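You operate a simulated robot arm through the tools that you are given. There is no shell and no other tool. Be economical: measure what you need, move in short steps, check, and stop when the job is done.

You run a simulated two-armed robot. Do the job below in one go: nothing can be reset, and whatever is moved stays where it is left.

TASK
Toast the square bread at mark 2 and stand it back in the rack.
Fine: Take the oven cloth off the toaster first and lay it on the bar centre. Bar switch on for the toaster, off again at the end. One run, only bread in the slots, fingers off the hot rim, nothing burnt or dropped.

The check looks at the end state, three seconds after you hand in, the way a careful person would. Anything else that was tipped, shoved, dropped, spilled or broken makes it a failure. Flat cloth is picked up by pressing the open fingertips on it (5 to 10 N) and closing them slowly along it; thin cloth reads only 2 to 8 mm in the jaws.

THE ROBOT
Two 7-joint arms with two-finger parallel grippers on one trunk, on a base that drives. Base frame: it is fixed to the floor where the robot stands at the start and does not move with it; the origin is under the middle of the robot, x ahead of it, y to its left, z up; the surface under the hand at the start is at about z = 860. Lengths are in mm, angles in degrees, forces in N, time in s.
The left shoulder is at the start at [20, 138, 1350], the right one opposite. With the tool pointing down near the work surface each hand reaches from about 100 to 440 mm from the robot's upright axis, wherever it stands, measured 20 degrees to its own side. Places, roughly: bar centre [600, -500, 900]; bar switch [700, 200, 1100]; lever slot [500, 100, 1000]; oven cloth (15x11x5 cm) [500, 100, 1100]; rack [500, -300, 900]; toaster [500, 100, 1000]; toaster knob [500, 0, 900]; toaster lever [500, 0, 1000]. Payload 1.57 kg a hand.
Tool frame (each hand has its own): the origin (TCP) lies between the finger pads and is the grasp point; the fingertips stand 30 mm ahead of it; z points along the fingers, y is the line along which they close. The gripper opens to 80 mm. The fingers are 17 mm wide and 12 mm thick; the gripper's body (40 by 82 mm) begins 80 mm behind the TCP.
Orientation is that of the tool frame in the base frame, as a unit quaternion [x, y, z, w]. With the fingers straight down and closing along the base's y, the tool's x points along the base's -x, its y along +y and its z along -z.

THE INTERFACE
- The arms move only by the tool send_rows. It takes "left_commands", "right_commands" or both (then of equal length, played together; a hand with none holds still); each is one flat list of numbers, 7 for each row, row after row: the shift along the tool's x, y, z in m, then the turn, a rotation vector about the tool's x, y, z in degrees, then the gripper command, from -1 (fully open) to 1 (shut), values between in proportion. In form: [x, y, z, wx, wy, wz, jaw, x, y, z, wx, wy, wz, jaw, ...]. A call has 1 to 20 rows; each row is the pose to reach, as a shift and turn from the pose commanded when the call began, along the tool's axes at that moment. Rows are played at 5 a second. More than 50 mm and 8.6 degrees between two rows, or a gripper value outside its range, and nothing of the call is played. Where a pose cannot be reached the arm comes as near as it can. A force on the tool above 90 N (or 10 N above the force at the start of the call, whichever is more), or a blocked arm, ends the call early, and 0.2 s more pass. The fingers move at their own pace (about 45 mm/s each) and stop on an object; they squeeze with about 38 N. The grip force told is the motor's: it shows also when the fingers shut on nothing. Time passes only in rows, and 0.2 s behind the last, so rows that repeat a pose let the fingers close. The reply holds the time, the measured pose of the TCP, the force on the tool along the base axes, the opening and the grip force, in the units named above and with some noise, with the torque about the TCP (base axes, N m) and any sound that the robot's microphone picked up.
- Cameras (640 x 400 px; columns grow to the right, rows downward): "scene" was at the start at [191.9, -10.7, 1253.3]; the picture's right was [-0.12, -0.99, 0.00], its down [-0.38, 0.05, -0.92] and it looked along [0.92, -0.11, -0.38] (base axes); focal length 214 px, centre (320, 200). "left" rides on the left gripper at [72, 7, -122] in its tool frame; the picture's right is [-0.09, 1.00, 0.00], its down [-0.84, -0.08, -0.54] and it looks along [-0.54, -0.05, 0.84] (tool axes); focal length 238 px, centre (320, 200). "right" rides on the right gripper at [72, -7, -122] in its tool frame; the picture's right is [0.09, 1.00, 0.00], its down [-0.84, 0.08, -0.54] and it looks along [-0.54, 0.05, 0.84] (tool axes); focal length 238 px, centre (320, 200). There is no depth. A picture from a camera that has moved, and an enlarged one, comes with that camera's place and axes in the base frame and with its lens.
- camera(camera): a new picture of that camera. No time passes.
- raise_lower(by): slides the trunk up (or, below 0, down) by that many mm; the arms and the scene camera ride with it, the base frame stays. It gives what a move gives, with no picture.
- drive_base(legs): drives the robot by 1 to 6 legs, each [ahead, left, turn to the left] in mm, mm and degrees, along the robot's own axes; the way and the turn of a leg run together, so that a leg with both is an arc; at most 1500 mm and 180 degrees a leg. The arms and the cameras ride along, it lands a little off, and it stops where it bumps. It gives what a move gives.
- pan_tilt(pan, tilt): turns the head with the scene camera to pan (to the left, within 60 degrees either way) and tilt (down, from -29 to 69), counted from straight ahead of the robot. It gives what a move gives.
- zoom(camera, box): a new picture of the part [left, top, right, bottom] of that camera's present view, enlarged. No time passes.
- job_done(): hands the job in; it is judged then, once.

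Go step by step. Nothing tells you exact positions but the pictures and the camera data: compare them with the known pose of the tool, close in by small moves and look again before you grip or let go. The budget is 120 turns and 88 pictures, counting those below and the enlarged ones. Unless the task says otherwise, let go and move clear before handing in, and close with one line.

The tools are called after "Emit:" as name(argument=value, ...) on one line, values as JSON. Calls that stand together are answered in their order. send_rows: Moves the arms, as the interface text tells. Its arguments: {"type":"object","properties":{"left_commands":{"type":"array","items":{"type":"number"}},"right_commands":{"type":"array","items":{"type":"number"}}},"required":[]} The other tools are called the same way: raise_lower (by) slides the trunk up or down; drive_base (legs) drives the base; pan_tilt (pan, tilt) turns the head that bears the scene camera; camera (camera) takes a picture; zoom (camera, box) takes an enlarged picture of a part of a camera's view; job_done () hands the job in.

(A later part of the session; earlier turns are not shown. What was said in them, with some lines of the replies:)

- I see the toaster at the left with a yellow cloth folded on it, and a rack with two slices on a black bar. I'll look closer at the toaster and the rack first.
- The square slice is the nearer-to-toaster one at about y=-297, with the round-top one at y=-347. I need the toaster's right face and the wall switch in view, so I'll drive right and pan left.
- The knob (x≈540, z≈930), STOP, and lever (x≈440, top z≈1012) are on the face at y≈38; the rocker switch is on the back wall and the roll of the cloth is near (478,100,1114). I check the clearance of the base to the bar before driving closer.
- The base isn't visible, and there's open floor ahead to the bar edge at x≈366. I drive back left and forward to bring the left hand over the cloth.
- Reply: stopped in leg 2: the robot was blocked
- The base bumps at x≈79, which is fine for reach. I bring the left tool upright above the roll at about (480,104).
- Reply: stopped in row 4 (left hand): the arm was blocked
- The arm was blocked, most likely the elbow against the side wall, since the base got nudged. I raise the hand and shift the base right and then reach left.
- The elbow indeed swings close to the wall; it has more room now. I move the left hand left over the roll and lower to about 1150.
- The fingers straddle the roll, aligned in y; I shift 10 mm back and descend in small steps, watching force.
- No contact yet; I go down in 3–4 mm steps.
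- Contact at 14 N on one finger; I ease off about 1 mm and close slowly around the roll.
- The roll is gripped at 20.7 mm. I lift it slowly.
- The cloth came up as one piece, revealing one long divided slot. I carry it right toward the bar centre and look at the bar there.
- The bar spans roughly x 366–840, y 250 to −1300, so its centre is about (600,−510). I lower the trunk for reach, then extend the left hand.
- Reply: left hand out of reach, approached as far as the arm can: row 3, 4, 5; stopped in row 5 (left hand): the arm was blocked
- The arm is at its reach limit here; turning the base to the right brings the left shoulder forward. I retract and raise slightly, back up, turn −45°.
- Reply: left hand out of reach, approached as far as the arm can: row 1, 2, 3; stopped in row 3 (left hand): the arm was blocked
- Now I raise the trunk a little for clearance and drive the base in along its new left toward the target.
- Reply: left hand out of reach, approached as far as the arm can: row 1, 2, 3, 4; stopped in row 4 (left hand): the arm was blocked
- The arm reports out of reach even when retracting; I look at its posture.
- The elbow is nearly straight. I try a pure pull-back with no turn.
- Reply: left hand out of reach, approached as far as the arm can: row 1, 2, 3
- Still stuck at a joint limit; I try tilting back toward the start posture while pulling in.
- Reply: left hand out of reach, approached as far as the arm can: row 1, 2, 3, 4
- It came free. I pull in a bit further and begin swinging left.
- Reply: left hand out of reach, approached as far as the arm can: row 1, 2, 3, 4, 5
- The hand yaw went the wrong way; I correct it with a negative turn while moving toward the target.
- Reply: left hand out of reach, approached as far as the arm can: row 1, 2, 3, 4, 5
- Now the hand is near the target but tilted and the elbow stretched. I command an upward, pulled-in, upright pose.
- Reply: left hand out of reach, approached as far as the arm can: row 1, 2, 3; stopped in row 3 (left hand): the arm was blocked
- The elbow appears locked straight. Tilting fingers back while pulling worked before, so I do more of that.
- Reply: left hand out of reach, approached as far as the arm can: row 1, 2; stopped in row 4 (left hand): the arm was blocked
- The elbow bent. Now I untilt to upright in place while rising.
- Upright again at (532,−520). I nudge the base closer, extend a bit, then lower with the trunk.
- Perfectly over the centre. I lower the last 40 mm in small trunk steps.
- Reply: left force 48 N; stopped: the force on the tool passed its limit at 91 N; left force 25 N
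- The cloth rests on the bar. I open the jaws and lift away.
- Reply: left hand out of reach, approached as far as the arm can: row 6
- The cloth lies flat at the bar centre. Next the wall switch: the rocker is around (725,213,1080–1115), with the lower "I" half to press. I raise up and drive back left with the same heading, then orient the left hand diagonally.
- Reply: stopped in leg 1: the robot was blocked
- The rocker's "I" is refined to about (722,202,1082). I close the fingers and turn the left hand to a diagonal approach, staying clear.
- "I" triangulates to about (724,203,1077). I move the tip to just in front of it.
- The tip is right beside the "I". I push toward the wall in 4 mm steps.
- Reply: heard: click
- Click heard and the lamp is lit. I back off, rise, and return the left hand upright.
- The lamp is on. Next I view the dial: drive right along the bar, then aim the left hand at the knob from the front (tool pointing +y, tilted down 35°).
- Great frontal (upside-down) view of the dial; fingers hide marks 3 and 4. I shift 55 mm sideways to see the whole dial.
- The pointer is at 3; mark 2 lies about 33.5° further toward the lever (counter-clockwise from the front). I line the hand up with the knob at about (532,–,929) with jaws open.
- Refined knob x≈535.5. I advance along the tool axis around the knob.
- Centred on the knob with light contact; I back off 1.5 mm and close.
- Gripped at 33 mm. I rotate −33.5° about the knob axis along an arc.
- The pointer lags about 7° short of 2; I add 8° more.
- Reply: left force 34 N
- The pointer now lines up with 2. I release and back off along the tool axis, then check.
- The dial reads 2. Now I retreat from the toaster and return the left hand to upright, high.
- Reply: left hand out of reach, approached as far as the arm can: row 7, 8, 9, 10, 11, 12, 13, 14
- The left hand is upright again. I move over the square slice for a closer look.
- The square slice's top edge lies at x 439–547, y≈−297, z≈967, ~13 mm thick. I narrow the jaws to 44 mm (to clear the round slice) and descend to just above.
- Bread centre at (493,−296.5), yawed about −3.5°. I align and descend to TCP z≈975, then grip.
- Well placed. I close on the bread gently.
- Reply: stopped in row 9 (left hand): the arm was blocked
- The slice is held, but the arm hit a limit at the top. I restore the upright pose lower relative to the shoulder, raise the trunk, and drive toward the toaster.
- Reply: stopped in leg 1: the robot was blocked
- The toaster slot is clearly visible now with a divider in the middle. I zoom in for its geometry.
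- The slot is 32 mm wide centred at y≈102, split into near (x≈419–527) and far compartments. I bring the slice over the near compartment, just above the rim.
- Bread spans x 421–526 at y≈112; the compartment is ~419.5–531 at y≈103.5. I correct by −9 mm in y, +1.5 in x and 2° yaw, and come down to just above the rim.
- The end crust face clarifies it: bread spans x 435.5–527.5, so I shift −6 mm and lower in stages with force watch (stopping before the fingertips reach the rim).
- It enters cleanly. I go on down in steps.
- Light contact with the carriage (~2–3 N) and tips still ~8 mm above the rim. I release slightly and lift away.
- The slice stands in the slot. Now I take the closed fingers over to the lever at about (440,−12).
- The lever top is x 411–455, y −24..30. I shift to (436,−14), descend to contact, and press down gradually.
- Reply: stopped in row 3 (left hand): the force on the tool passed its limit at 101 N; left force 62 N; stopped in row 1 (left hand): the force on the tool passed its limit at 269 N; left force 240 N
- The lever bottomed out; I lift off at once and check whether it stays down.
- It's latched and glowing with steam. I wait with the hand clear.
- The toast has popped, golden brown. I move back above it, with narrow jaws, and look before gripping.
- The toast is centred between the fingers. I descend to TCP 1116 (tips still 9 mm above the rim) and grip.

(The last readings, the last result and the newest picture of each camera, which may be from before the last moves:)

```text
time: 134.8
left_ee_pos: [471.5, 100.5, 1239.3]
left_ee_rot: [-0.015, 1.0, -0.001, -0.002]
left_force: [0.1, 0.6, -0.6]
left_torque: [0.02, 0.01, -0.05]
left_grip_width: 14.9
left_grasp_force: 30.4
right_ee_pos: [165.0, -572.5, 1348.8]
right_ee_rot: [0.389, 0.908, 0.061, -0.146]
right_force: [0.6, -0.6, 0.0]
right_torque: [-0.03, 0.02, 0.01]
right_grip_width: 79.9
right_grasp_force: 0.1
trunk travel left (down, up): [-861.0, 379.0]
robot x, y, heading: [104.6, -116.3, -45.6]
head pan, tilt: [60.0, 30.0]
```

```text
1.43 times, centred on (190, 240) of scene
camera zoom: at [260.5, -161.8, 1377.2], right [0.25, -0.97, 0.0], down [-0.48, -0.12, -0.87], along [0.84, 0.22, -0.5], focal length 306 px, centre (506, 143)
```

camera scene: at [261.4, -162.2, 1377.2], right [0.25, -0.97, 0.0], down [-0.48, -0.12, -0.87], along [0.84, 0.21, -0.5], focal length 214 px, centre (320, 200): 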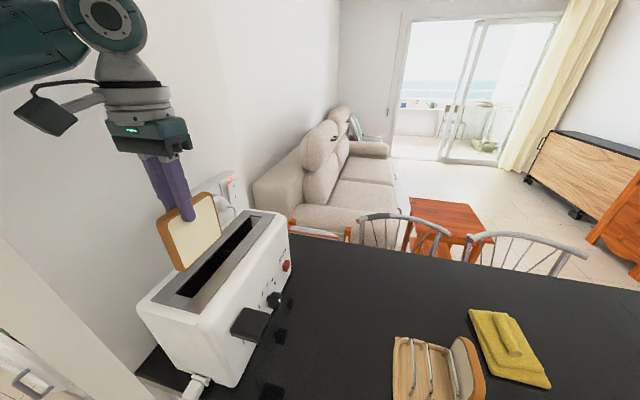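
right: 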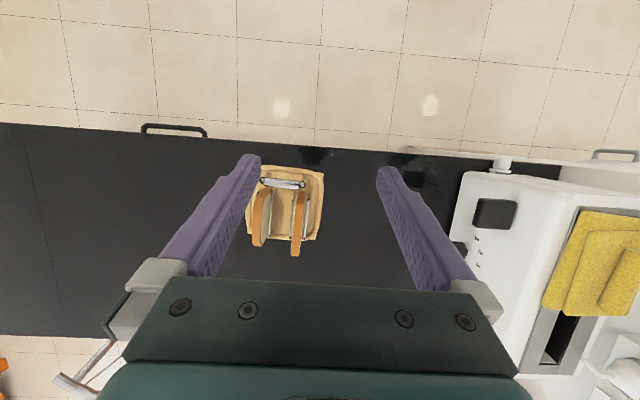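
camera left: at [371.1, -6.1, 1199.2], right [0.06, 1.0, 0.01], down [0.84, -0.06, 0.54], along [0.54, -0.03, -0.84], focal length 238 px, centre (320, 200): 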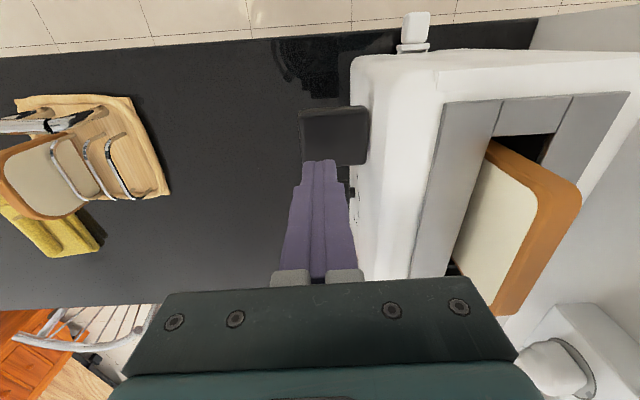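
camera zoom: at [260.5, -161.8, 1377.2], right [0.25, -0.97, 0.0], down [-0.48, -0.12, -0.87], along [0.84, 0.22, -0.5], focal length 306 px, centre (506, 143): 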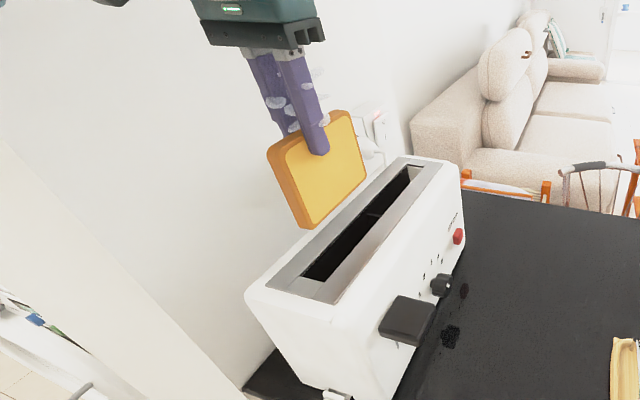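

The toast is out. I drive back to the rack and lower the trunk to the earlier height.

Emit:
drive_base(legs=[[214, -210, 0]])

Emit:
send_rows(left_commands=[-0.006, -0.025, 0, 0, 0, 1.5, 1, -0.012, -0.05, 0, 0, 0, 3, 1, -0.018, -0.075, 0, 0, 0, 4.5, 1, -0.02, -0.09, 0, 0, 0, 5.5, 1, -0.02, -0.09, 0, 0, 0, 5.5, 1])

Emit:
raise_lower(by=-130)

Emit:
camera(camera="left")

```text
time: 136.9
left_ee_pos: [467.4, -200.0, 1238.5]
left_ee_rot: [-0.019, 1.0, -0.002, -0.001]
left_force: [0.4, -1.0, -0.6]
left_torque: [0.0, 0.0, 0.02]
left_grip_width: 14.7
left_grasp_force: 30.4
right_ee_pos: [164.9, -876.1, 1347.6]
right_ee_rot: [0.387, 0.908, 0.062, -0.146]
right_force: [0.5, -0.4, -0.4]
right_torque: [0.0, -0.01, -0.01]
right_grip_width: 80.2
right_grasp_force: 0.0
trunk travel left (down, up): [-861.0, 379.0]
robot x, y, heading: [99.7, -417.0, -45.5]
head pan, tilt: [60.0, 30.0]
```

```text
time: 138.1
left_ee_pos: [489.6, -288.2, 1238.9]
left_ee_rot: [0.03, 1.0, -0.002, -0.001]
left_force: [-0.2, 0.5, -0.9]
left_torque: [-0.03, 0.01, 0.01]
left_grip_width: 15.0
left_grasp_force: 30.8
right_ee_pos: [164.4, -876.4, 1348.0]
right_ee_rot: [0.386, 0.909, 0.061, -0.146]
right_force: [1.1, 0.2, -0.4]
right_torque: [-0.04, 0.03, 0.02]
right_grip_width: 79.9
right_grasp_force: 0.0
trunk travel left (down, up): [-861.0, 379.0]
robot x, y, heading: [102.6, -418.6, -45.3]
head pan, tilt: [60.0, 30.0]
```

```text
time: 139.7
left_ee_pos: [489.2, -287.5, 1106.6]
left_ee_rot: [0.029, 1.0, -0.002, -0.001]
left_force: [0.0, -0.3, -0.1]
left_torque: [-0.02, -0.04, 0.0]
left_grip_width: 14.7
left_grasp_force: 30.8
right_ee_pos: [163.4, -876.9, 1217.5]
right_ee_rot: [0.386, 0.909, 0.061, -0.146]
right_force: [0.0, 0.1, 0.2]
right_torque: [0.0, 0.0, 0.01]
right_grip_width: 79.9
right_grasp_force: 0.0
trunk travel left (down, up): [-731.0, 509.0]
robot x, y, heading: [101.4, -421.0, -45.3]
head pan, tilt: [60.0, 30.0]
```

```text
19 pictures are left
camera left: at [417.7, -275.8, 1228.6], right [0.15, 0.99, 0.0], down [0.83, -0.13, 0.54], along [0.53, -0.08, -0.84], focal length 238 px, centre (320, 200)
```

left: 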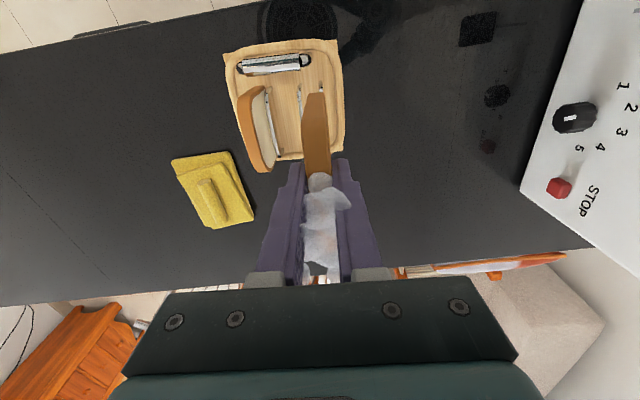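

I align with the original grip position (493.5,−300.5) and lower to just above the hoops for a check.

Emit:
send_rows(left_commands=[-0.0048, -0.0124, 0.01, 0, 0, 0, 1, -0.0048, -0.0124, 0.03, 0, 0, 0, 1, -0.0048, -0.0124, 0.055, 0, 0, 0, 1, -0.0048, -0.0124, 0.055, 0, 0, 0, 1])

Emit:
zoom(camera="left", box=[220, 20, 420, 220])

Emit:
pan_tilt(pan=60, tilt=25)

Emit:
zoom(camera="scene", box=[190, 220, 340, 400])

```text
time: 140.7
left_ee_pos: [493.6, -301.7, 1049.5]
left_ee_rot: [0.03, 1.0, -0.002, -0.001]
left_force: [0.3, 0.5, -0.7]
left_torque: [-0.01, -0.01, 0.0]
left_grip_width: 14.6
left_grasp_force: 30.8
right_ee_pos: [163.8, -878.1, 1217.1]
right_ee_rot: [0.386, 0.909, 0.061, -0.146]
right_force: [-0.2, 0.0, -0.8]
right_torque: [-0.03, -0.02, -0.01]
right_grip_width: 80.1
right_grasp_force: 0.1
trunk travel left (down, up): [-731.0, 509.0]
robot x, y, heading: [98.5, -419.1, -44.9]
head pan, tilt: [60.0, 30.0]
```

```text
2.00 times, centred on (320, 120) of left
camera zoom: at [422.1, -289.7, 1171.7], right [0.15, 0.99, 0.0], down [0.83, -0.13, 0.54], along [0.53, -0.08, -0.84], focal length 477 px, centre (320, 360)
```

zoom: 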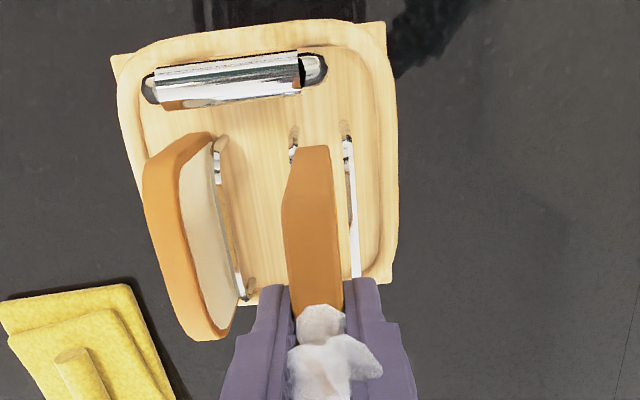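

```text
time: 141.4
left_ee_pos: [493.2, -301.3, 1049.8]
left_ee_rot: [0.03, 1.0, -0.002, -0.001]
left_force: [-0.4, 0.2, -0.6]
left_torque: [-0.01, 0.0, 0.04]
left_grip_width: 14.9
left_grasp_force: 30.7
right_ee_pos: [165.1, -877.2, 1217.9]
right_ee_rot: [0.387, 0.908, 0.061, -0.145]
right_force: [0.1, -0.2, 0.3]
right_torque: [-0.02, 0.0, 0.0]
right_grip_width: 80.1
right_grasp_force: 0.0
trunk travel left (down, up): [-731.0, 509.0]
robot x, y, heading: [102.3, -420.1, -45.3]
head pan, tilt: [60.0, 25.0]
```

```text
2.22 times, centred on (265, 310) of scene
camera zoom: at [258.3, -464.4, 1255.1], right [0.25, -0.97, 0.0], down [-0.41, -0.11, -0.91], along [0.88, 0.23, -0.42], focal length 477 px, centre (442, -44)
```

zoom: 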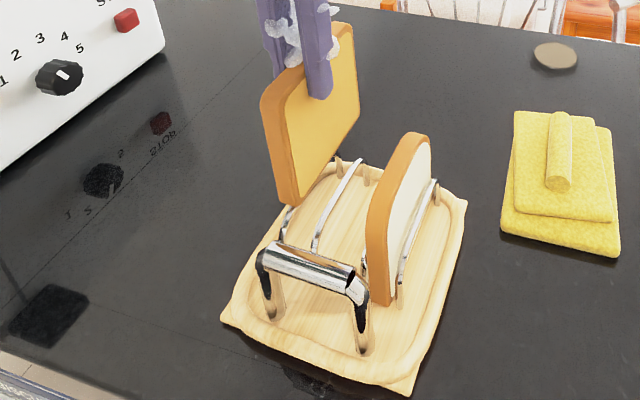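

The slice lines up with the hoops within ~2 mm; I shift +2 mm in y and lower into the rack in steps.

Emit:
send_rows(left_commands=[0, 0.002, 0.008, 0, 0, 0, 1, 0, 0.002, 0.016, 0, 0, 0, 1, 0, 0.002, 0.024, 0, 0, 0, 1, 0, 0.002, 0.032, 0, 0, 0, 1, 0, 0.002, 0.032, 0, 0, 0, 1])

Emit:
zoom(camera="scene", box=[190, 220, 340, 400])

```text
time: 142.6
left_ee_pos: [494.4, -299.2, 1021.4]
left_ee_rot: [0.03, 1.0, -0.001, -0.001]
left_force: [-0.2, 0.0, -0.7]
left_torque: [0.0, 0.0, 0.03]
left_grip_width: 14.7
left_grasp_force: 31.0
right_ee_pos: [163.8, -877.4, 1216.9]
right_ee_rot: [0.387, 0.909, 0.06, -0.146]
right_force: [0.3, -0.2, -0.1]
right_torque: [0.0, 0.03, 0.02]
right_grip_width: 79.9
right_grasp_force: 0.0
trunk travel left (down, up): [-731.0, 509.0]
robot x, y, heading: [100.0, -416.3, -45.3]
head pan, tilt: [60.0, 25.0]
```

```text
2.22 times, centred on (265, 310) of scene
camera zoom: at [258.3, -464.4, 1255.1], right [0.25, -0.97, 0.0], down [-0.41, -0.11, -0.91], along [0.88, 0.23, -0.42], focal length 477 px, centre (442, -44)
```

zoom: 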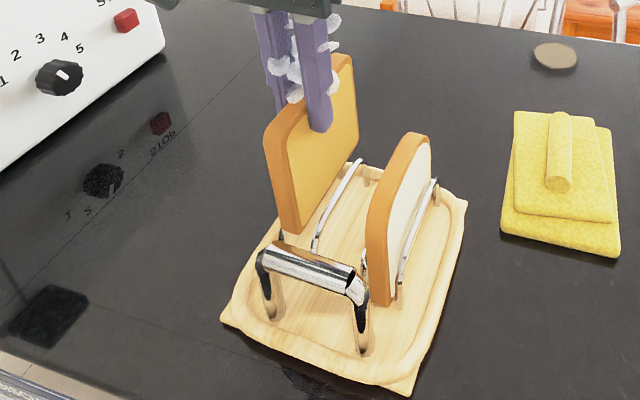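

Emit:
send_rows(left_commands=[0, 0, 0.008, 0, 0, 0, 1, 0, 0, 0.016, 0, 0, 0, 1, 0, 0, 0.024, 0, 0, 0, 1, 0, 0, 0.032, 0, 0, 0, 1, 0, 0, 0.032, 0, 0, 0, 1])

Emit:
send_rows(left_commands=[0, 0, 0.004, 0, 0, 0, 1, 0, 0, 0.008, 0, 0, 0, 1, 0, 0, 0.008, 0, 0, 0, 1])

Emit:
zoom(camera="scene", box=[190, 220, 340, 400])

```text
time: 143.8
left_ee_pos: [495.2, -300.0, 990.1]
left_ee_rot: [0.03, 1.0, -0.002, 0.0]
left_force: [0.1, -0.6, -0.7]
left_torque: [0.0, 0.0, 0.02]
left_grip_width: 14.7
left_grasp_force: 30.6
right_ee_pos: [164.0, -875.9, 1217.9]
right_ee_rot: [0.386, 0.909, 0.061, -0.145]
right_force: [1.5, -0.3, 0.0]
right_torque: [0.02, -0.01, 0.02]
right_grip_width: 79.9
right_grasp_force: 0.1
trunk travel left (down, up): [-731.0, 509.0]
robot x, y, heading: [101.5, -414.5, -45.6]
head pan, tilt: [60.0, 25.0]
```

```text
time: 144.6
left_ee_pos: [494.9, -298.5, 980.3]
left_ee_rot: [0.031, 1.0, -0.002, -0.002]
left_force: [-0.2, 0.1, 0.7]
left_torque: [0.01, 0.02, 0.01]
left_grip_width: 15.0
left_grasp_force: 30.3
right_ee_pos: [163.7, -878.0, 1217.2]
right_ee_rot: [0.386, 0.909, 0.061, -0.146]
right_force: [0.0, -0.7, -0.2]
right_torque: [0.0, -0.01, 0.0]
right_grip_width: 80.0
right_grasp_force: 0.1
trunk travel left (down, up): [-731.0, 509.0]
robot x, y, heading: [96.3, -417.3, -45.2]
head pan, tilt: [60.0, 25.0]
```

```text
2.22 times, centred on (265, 310) of scene
camera zoom: at [258.3, -464.4, 1255.1], right [0.25, -0.97, 0.0], down [-0.41, -0.11, -0.91], along [0.88, 0.23, -0.42], focal length 477 px, centre (442, -44)
```

zoom: 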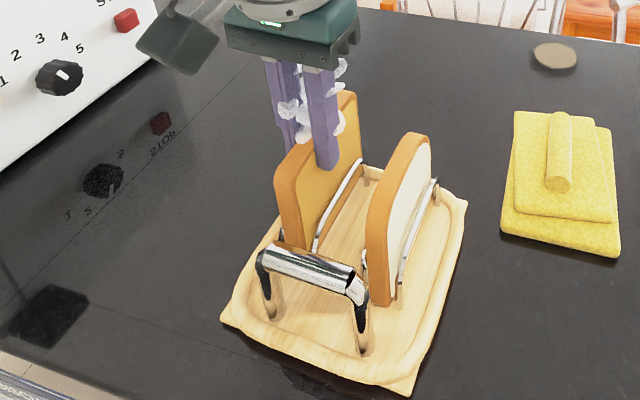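

Emit:
send_rows(left_commands=[0, 0, 0.002, 0, 0, 0, 1, 0, 0, 0.003, 0, 0, 0, 1, 0, 0, 0.003, 0, 0, 0, 1])

Emit:
send_rows(left_commands=[0, 0, 0.002, 0, 0, 0, 1, 0, 0, 0.002, 0, 0, 0, 1])

```text
time: 145.4
left_ee_pos: [492.4, -298.2, 978.1]
left_ee_rot: [0.031, 1.0, -0.001, -0.001]
left_force: [0.4, -0.4, -0.4]
left_torque: [0.01, 0.0, 0.02]
left_grip_width: 14.6
left_grasp_force: 30.4
right_ee_pos: [164.0, -876.6, 1217.8]
right_ee_rot: [0.386, 0.909, 0.061, -0.146]
right_force: [0.6, 0.6, -0.5]
right_torque: [0.0, 0.01, 0.0]
right_grip_width: 80.0
right_grasp_force: 0.0
trunk travel left (down, up): [-731.0, 509.0]
robot x, y, heading: [97.8, -415.4, -45.3]
head pan, tilt: [60.0, 25.0]
```

```text
time: 146.0
left_ee_pos: [494.2, -298.4, 975.7]
left_ee_rot: [0.03, 1.0, -0.001, -0.001]
left_force: [-0.5, 0.2, -0.1]
left_torque: [0.0, 0.02, 0.01]
left_grip_width: 15.0
left_grasp_force: 30.2
right_ee_pos: [163.7, -876.0, 1218.2]
right_ee_rot: [0.387, 0.909, 0.061, -0.146]
right_force: [0.4, -0.5, 0.0]
right_torque: [0.01, -0.02, 0.02]
right_grip_width: 80.1
right_grasp_force: 0.1
trunk travel left (down, up): [-731.0, 509.0]
robot x, y, heading: [100.6, -416.1, -45.4]
head pan, tilt: [60.0, 25.0]
```

Emit:
send_rows(left_commands=[0, 0, 0.002, 0, 0, 0, 1, 0, 0, 0.003, 0, 0, 0, 1, 0, 0, 0.003, 0, 0, 0, 1])

Emit:
zoom(camera="scene", box=[220, 250, 310, 360])

```text
time: 146.8
left_ee_pos: [493.9, -298.6, 972.0]
left_ee_rot: [0.03, 1.0, -0.002, 0.0]
left_force: [0.1, 0.8, -0.2]
left_torque: [-0.02, -0.01, 0.02]
left_grip_width: 14.8
left_grasp_force: 30.6
right_ee_pos: [163.3, -875.9, 1217.4]
right_ee_rot: [0.387, 0.909, 0.062, -0.146]
right_force: [0.6, -0.2, -0.2]
right_torque: [0.03, 0.01, 0.05]
right_grip_width: 80.1
right_grasp_force: 0.2
trunk travel left (down, up): [-731.0, 509.0]
robot x, y, heading: [95.9, -417.7, -45.2]
head pan, tilt: [60.0, 25.0]
```

```text
3.64 times, centred on (265, 305) of scene
camera zoom: at [258.3, -464.4, 1255.1], right [0.25, -0.97, 0.0], down [-0.41, -0.11, -0.91], along [0.88, 0.23, -0.42], focal length 780 px, centre (520, -182)
```

zoom: 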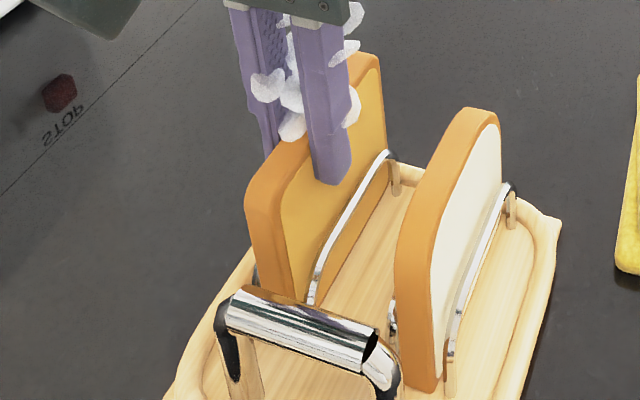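

Emit:
send_rows(left_commands=[0, 0, 0.002, 0, 0, 0, 1, 0, 0, 0.003, 0, 0, 0, 1, 0, 0, 0.003, 0, 0, 0, 1])

Emit:
send_rows(left_commands=[0, 0, 0.002, 0, 0, 0, 1, 0, 0, 0.002, 0, 0, 0, 1])

Emit:
send_rows(left_commands=[0, 0, 0.002, 0, 0, 0, 1, 0, 0, 0.002, 0, 0, 0, 1])

```text
time: 147.6
left_ee_pos: [494.0, -299.0, 971.4]
left_ee_rot: [0.031, 1.0, -0.002, 0.0]
left_force: [-3.4, 0.0, 25.6]
left_torque: [-0.01, 0.54, -0.01]
left_grip_width: 15.1
left_grasp_force: 30.9
right_ee_pos: [163.8, -876.1, 1217.4]
right_ee_rot: [0.386, 0.909, 0.061, -0.145]
right_force: [-0.5, -0.3, -0.2]
right_torque: [-0.03, 0.02, -0.02]
right_grip_width: 80.1
right_grasp_force: 0.1
trunk travel left (down, up): [-731.0, 509.0]
robot x, y, heading: [102.5, -417.3, -45.2]
head pan, tilt: [60.0, 25.0]
```

```text
time: 148.2
left_ee_pos: [495.5, -298.8, 968.6]
left_ee_rot: [0.031, 1.0, -0.001, 0.0]
left_force: [-2.4, -1.5, 27.1]
left_torque: [-0.16, -0.01, -0.02]
left_grip_width: 14.6
left_grasp_force: 31.0
right_ee_pos: [165.3, -876.1, 1217.8]
right_ee_rot: [0.386, 0.909, 0.062, -0.145]
right_force: [0.4, 0.1, 0.0]
right_torque: [0.02, -0.01, 0.05]
right_grip_width: 80.2
right_grasp_force: 0.0
trunk travel left (down, up): [-731.0, 509.0]
robot x, y, heading: [99.2, -415.6, -45.2]
head pan, tilt: [60.0, 25.0]
```

```text
time: 148.8
left_ee_pos: [494.0, -298.8, 966.9]
left_ee_rot: [0.03, 1.0, -0.002, -0.001]
left_force: [-1.2, -2.4, 27.1]
left_torque: [-0.22, -0.02, -0.05]
left_grip_width: 14.7
left_grasp_force: 30.9
right_ee_pos: [165.1, -877.0, 1217.8]
right_ee_rot: [0.386, 0.909, 0.062, -0.147]
right_force: [-0.4, 0.2, -0.1]
right_torque: [0.01, -0.03, 0.0]
right_grip_width: 79.8
right_grasp_force: 0.0
trunk travel left (down, up): [-731.0, 509.0]
robot x, y, heading: [101.4, -420.1, -45.3]
head pan, tilt: [60.0, 25.0]
```

The toast rests on the board. I open slightly and lift straight up.

Emit:
send_rows(left_commands=[0, 0, -0.001, 0, 0, 0, 0.5, 0, 0, -0.001, 0, 0, 0, 0.3, 0, 0, -0.001, 0, 0, 0, 0.15, 0, 0, -0.001, 0, 0, 0, 0.15, 0, 0, -0.02, 0, 0, 0, 0.15, 0, 0, -0.05, 0, 0, 0, 0.15, 0, 0, -0.09, 0, 0, 0, 0.15, 0, 0, -0.13, 0, 0, 0, 0.15, 0, 0, -0.13, 0, 0, 0, 0.15])

Emit:
zoom(camera="scene", box=[190, 220, 340, 400])

Emit:
zoom(camera="left", box=[220, 20, 420, 220])

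```text
time: 150.8
left_ee_pos: [494.0, -301.2, 1097.9]
left_ee_rot: [0.03, 1.0, -0.002, -0.001]
left_force: [-0.5, -0.5, -0.7]
left_torque: [-0.01, 0.01, -0.05]
left_grip_width: 34.1
left_grasp_force: 0.1
right_ee_pos: [164.4, -878.5, 1218.4]
right_ee_rot: [0.386, 0.909, 0.061, -0.147]
right_force: [-0.4, -1.0, 0.5]
right_torque: [0.01, -0.01, 0.0]
right_grip_width: 79.8
right_grasp_force: 0.0
trunk travel left (down, up): [-731.0, 509.0]
robot x, y, heading: [100.4, -417.1, -45.3]
head pan, tilt: [60.0, 25.0]
```

```text
2.22 times, centred on (265, 310) of scene
camera zoom: at [258.4, -464.4, 1255.2], right [0.25, -0.97, 0.0], down [-0.41, -0.11, -0.91], along [0.88, 0.23, -0.42], focal length 477 px, centre (442, -44)
```

zoom: 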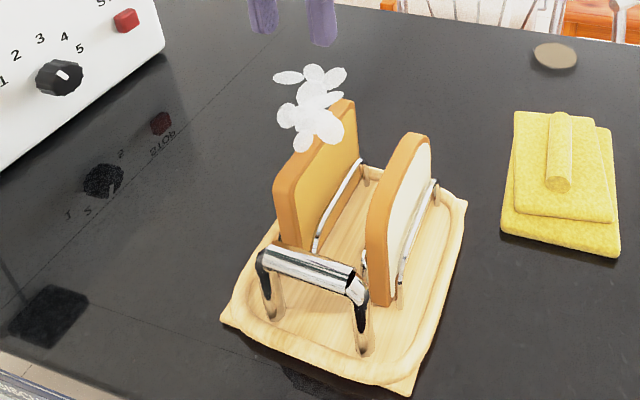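

```text
2.00 times, centred on (320, 120) of left
camera zoom: at [421.7, -288.4, 1219.2], right [0.15, 0.99, 0.0], down [0.83, -0.13, 0.54], along [0.53, -0.08, -0.84], focal length 477 px, centre (320, 360)
```

zoom: 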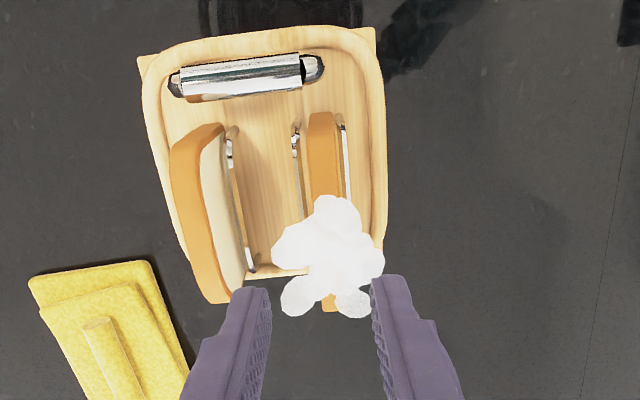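

The toast stands in its place and the cloth is untouched. Now I return to the switch: extend/raise the hand, then drive left.

Emit:
send_rows(left_commands=[-0.026, 0.007, -0.03, 0, 0, -0.9, 1, -0.052, 0.014, -0.06, 0, 0, -1.7, 1, -0.078, 0.02, -0.08, 0, 0, -2.6, 1, -0.104, 0.027, -0.1, 0, 0, -3.4, 1, -0.104, 0.027, -0.1, 0, 0, -3.4, 1])

Emit:
drive_base(legs=[[-245, 243, 0]])

```text
time: 152.0
left_ee_pos: [601.5, -279.8, 1197.1]
left_ee_rot: [0.0, 1.0, -0.002, -0.001]
left_force: [0.4, 0.6, 0.3]
left_torque: [-0.03, 0.0, -0.03]
left_grip_width: 0.1
left_grasp_force: 21.6
right_ee_pos: [163.4, -877.2, 1217.9]
right_ee_rot: [0.387, 0.909, 0.06, -0.146]
right_force: [-0.3, 0.5, -0.9]
right_torque: [0.0, 0.0, 0.01]
right_grip_width: 79.8
right_grasp_force: 0.1
trunk travel left (down, up): [-731.0, 509.0]
robot x, y, heading: [98.6, -417.5, -45.2]
head pan, tilt: [60.0, 25.0]
```

```text
time: 154.2
left_ee_pos: [595.9, 57.9, 1195.9]
left_ee_rot: [-0.001, 1.0, -0.001, -0.001]
left_force: [-0.9, 0.2, 0.0]
left_torque: [0.0, 0.0, 0.0]
left_grip_width: 0.0
left_grasp_force: 21.0
right_ee_pos: [161.4, -541.5, 1216.9]
right_ee_rot: [0.385, 0.909, 0.062, -0.146]
right_force: [-0.2, 0.6, -0.3]
right_torque: [-0.04, 0.02, -0.01]
right_grip_width: 80.1
right_grasp_force: 0.0
trunk travel left (down, up): [-731.0, 509.0]
robot x, y, heading: [92.5, -82.1, -45.2]
head pan, tilt: [60.0, 25.0]
```

Emit:
send_rows(left_commands=[-0.014, 0.009, 0.0, -1.9, -4.7, -6.2, 1, -0.028, 0.018, 0.0, -3.8, -9.4, -12.4, 1, -0.041, 0.027, 0.0, -5.8, -14, -18.6, 1, -0.055, 0.036, 0.005, -7.7, -18.7, -24.8, 1, -0.069, 0.045, 0.01, -9.6, -23.4, -31, 1, -0.082, 0.054, 0.015, -11.6, -28, -37.3, 1, -0.096, 0.063, 0.021, -13.5, -32.7, -43.5, 1, -0.096, 0.063, 0.021, -13.5, -32.7, -43.5, 1])

Emit:
camera(camera="left")

```text
time: 156.0
left_ee_pos: [693.4, 121.7, 1174.3]
left_ee_rot: [-0.367, 0.882, 0.112, 0.273]
left_force: [-0.6, -0.3, 0.0]
left_torque: [0.0, 0.0, -0.02]
left_grip_width: 0.2
left_grasp_force: 21.2
right_ee_pos: [160.4, -540.4, 1217.6]
right_ee_rot: [0.384, 0.91, 0.06, -0.146]
right_force: [0.5, 0.6, 0.4]
right_torque: [0.01, 0.0, 0.01]
right_grip_width: 80.1
right_grasp_force: 0.1
trunk travel left (down, up): [-731.0, 509.0]
robot x, y, heading: [92.8, -78.8, -45.1]
head pan, tilt: [60.0, 25.0]
```

```text
11 pictures are left
camera left: at [597.7, 36.1, 1233.1], right [-0.65, 0.76, 0.05], down [0.33, 0.22, 0.92], along [0.68, 0.62, -0.39], focal length 238 px, centre (320, 200)
```

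left: 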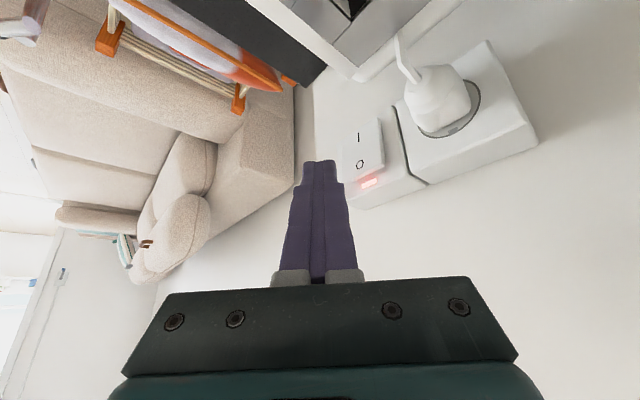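

The "0" half is at about (719,201,1112). I bring the tip in front of it.

Emit:
send_rows(left_commands=[-0.0036, 0.006, 0.02, 0, 0, 0, 1, -0.007, 0.012, 0.039, 0, 0, 0, 1, -0.0108, 0.0186, 0.0583, 0, 0, 0, 1, -0.0108, 0.0186, 0.0583, 0, 0, 0, 1])

Emit:
zoom(camera="left", box=[240, 80, 480, 280])

```text
time: 157.0
left_ee_pos: [709.0, 165.6, 1132.8]
left_ee_rot: [-0.366, 0.883, 0.113, 0.273]
left_force: [0.4, -0.2, 0.5]
left_torque: [0.0, 0.01, 0.01]
left_grip_width: 0.2
left_grasp_force: 21.3
right_ee_pos: [160.3, -541.7, 1218.1]
right_ee_rot: [0.385, 0.909, 0.061, -0.146]
right_force: [-1.3, 0.2, -1.0]
right_torque: [0.0, 0.0, 0.02]
right_grip_width: 80.1
right_grasp_force: 0.1
trunk travel left (down, up): [-731.0, 509.0]
robot x, y, heading: [96.5, -80.0, -45.0]
head pan, tilt: [60.0, 25.0]
```

```text
2.00 times, centred on (360, 180) of left
camera zoom: at [613.9, 80.6, 1190.7], right [-0.65, 0.76, 0.05], down [0.33, 0.22, 0.92], along [0.69, 0.61, -0.39], focal length 477 px, centre (240, 240)
```

zoom: 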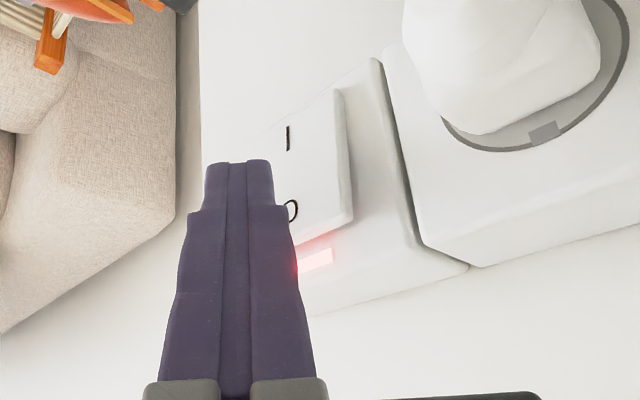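

The relative picture matches the earlier press. I push toward the wall in small steps.

Emit:
send_rows(left_commands=[-0.0023, 0.0028, 0.0016, 0, 0, 0, 1, -0.0047, 0.0057, 0.0031, 0, 0, 0, 1, -0.007, 0.0085, 0.0047, 0, 0, 0, 1, -0.007, 0.0085, 0.0047, 0, 0, 0, 1])

Emit:
send_rows(left_commands=[-0.0012, 0.0014, 0.0008, 0, 0, 0, 1, -0.0023, 0.0028, 0.0016, 0, 0, 0, 1, -0.0023, 0.0028, 0.0016, 0, 0, 0, 1])

Emit:
zoom(camera="left", box=[240, 80, 480, 280])

```text
time: 158.0
left_ee_pos: [708.2, 177.4, 1131.2]
left_ee_rot: [-0.365, 0.883, 0.114, 0.272]
left_force: [-0.8, 0.1, 0.1]
left_torque: [0.0, 0.03, -0.02]
left_grip_width: 0.0
left_grasp_force: 20.9
right_ee_pos: [160.5, -540.3, 1218.6]
right_ee_rot: [0.385, 0.909, 0.061, -0.146]
right_force: [0.2, -0.2, -0.2]
right_torque: [0.0, 0.02, 0.0]
right_grip_width: 79.9
right_grasp_force: 0.0
trunk travel left (down, up): [-731.0, 509.0]
robot x, y, heading: [93.9, -82.7, -45.2]
head pan, tilt: [60.0, 25.0]
```

```text
time: 158.8
left_ee_pos: [708.4, 180.6, 1132.8]
left_ee_rot: [-0.366, 0.883, 0.113, 0.272]
left_force: [-1.0, -0.3, -0.3]
left_torque: [0.02, -0.01, -0.01]
left_grip_width: 0.0
left_grasp_force: 21.5
right_ee_pos: [160.5, -540.8, 1217.3]
right_ee_rot: [0.384, 0.91, 0.061, -0.146]
right_force: [-0.3, -0.3, 0.0]
right_torque: [-0.01, -0.02, 0.0]
right_grip_width: 79.7
right_grasp_force: 0.1
trunk travel left (down, up): [-731.0, 509.0]
robot x, y, heading: [92.5, -81.5, -45.2]
head pan, tilt: [60.0, 25.0]
heard: click
```

```text
2.00 times, centred on (360, 180) of left
camera zoom: at [612.1, 95.5, 1191.9], right [-0.65, 0.76, 0.05], down [0.33, 0.22, 0.92], along [0.69, 0.61, -0.39], focal length 477 px, centre (240, 240)
```

zoom: 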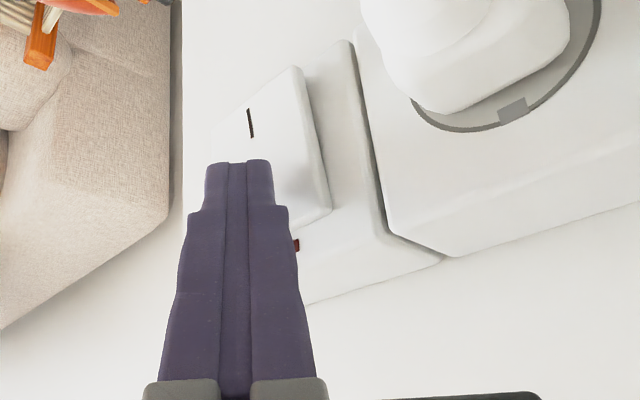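

Click heard and the lamp is dark: the switch is off. I back away, rise, and take final checks.

Emit:
send_rows(left_commands=[0.013, -0.016, -0.009, 0, 0, 0, 1, 0.026, -0.032, -0.018, 0, 0, 0, 1, 0.004, -0.032, -0.051, 0, 0, 0, 1, -0.018, -0.032, -0.084, 0, 0, 0, 1, -0.018, -0.032, -0.084, 0, 0, 0, 1])

Emit:
drive_base(legs=[[200, -200, 0]])

Emit:
camera(camera="scene")

Emit:
zoom(camera="scene", box=[0, 130, 200, 330])

```text
time: 160.0
left_ee_pos: [703.4, 134.9, 1211.3]
left_ee_rot: [-0.367, 0.883, 0.112, 0.272]
left_force: [-0.4, -0.8, 0.0]
left_torque: [-0.01, 0.0, -0.03]
left_grip_width: 0.2
left_grasp_force: 21.2
right_ee_pos: [160.1, -539.6, 1217.7]
right_ee_rot: [0.385, 0.909, 0.06, -0.146]
right_force: [-0.4, 0.5, 0.0]
right_torque: [0.02, 0.0, -0.03]
right_grip_width: 79.9
right_grasp_force: 0.0
trunk travel left (down, up): [-731.0, 509.0]
robot x, y, heading: [94.1, -82.5, -45.3]
head pan, tilt: [60.0, 25.0]
```

```text
time: 161.9
left_ee_pos: [703.2, -147.9, 1211.0]
left_ee_rot: [-0.363, 0.884, 0.112, 0.273]
left_force: [0.4, -0.2, 0.3]
left_torque: [-0.01, 0.01, 0.0]
left_grip_width: 0.0
left_grasp_force: 21.5
right_ee_pos: [154.3, -820.9, 1217.4]
right_ee_rot: [0.388, 0.908, 0.062, -0.145]
right_force: [-0.5, -0.8, -0.5]
right_torque: [0.0, -0.01, 0.01]
right_grip_width: 79.8
right_grasp_force: 0.0
trunk travel left (down, up): [-731.0, 509.0]
robot x, y, heading: [93.2, -359.0, -45.6]
head pan, tilt: [60.0, 25.0]
```

```text
8 pictures are left
camera scene: at [251.1, -407.7, 1255.1], right [0.25, -0.97, 0.0], down [-0.41, -0.11, -0.91], along [0.88, 0.23, -0.42], focal length 214 px, centre (320, 200)
```

scene: 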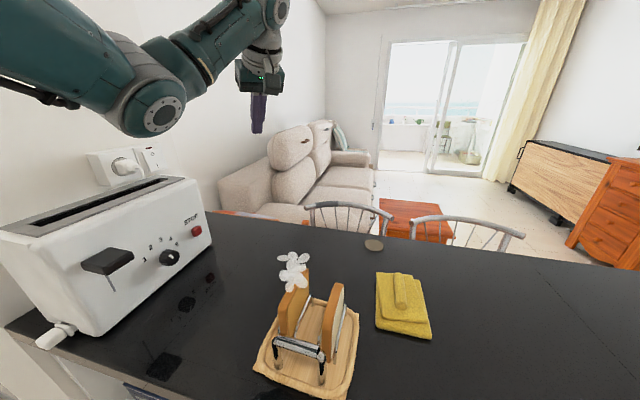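

```text
2.00 times, centred on (100, 230) of scene
camera zoom: at [251.1, -407.7, 1255.1], right [0.25, -0.97, 0.0], down [-0.41, -0.11, -0.91], along [0.88, 0.23, -0.42], focal length 429 px, centre (760, 140)
```

zoom: 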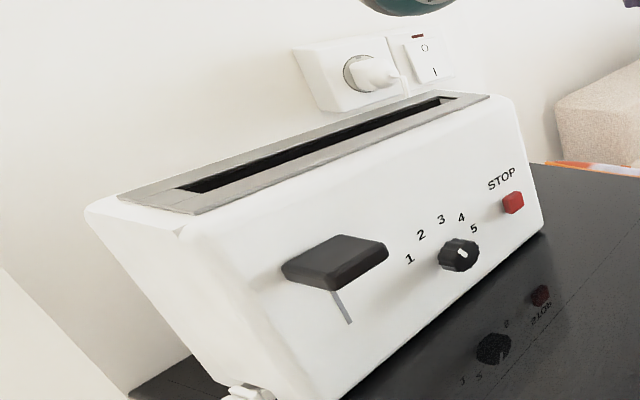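

The switch is off with its lamp dark, the lever is up and the slot empty. The toast stands in the rack, the cloth is flat at the bar centre, and both hands are clear.

Emit:
job_done()

```text
The job is handed in.
```

The square slice was toasted once at mark 2 and stands back in the rack, the oven cloth lies at the bar centre, and the bar switch is off. When I pressed the lever I hit its bottom stop hard (the force peaked at 269 N), but the toaster still latched, ran and popped up normally.
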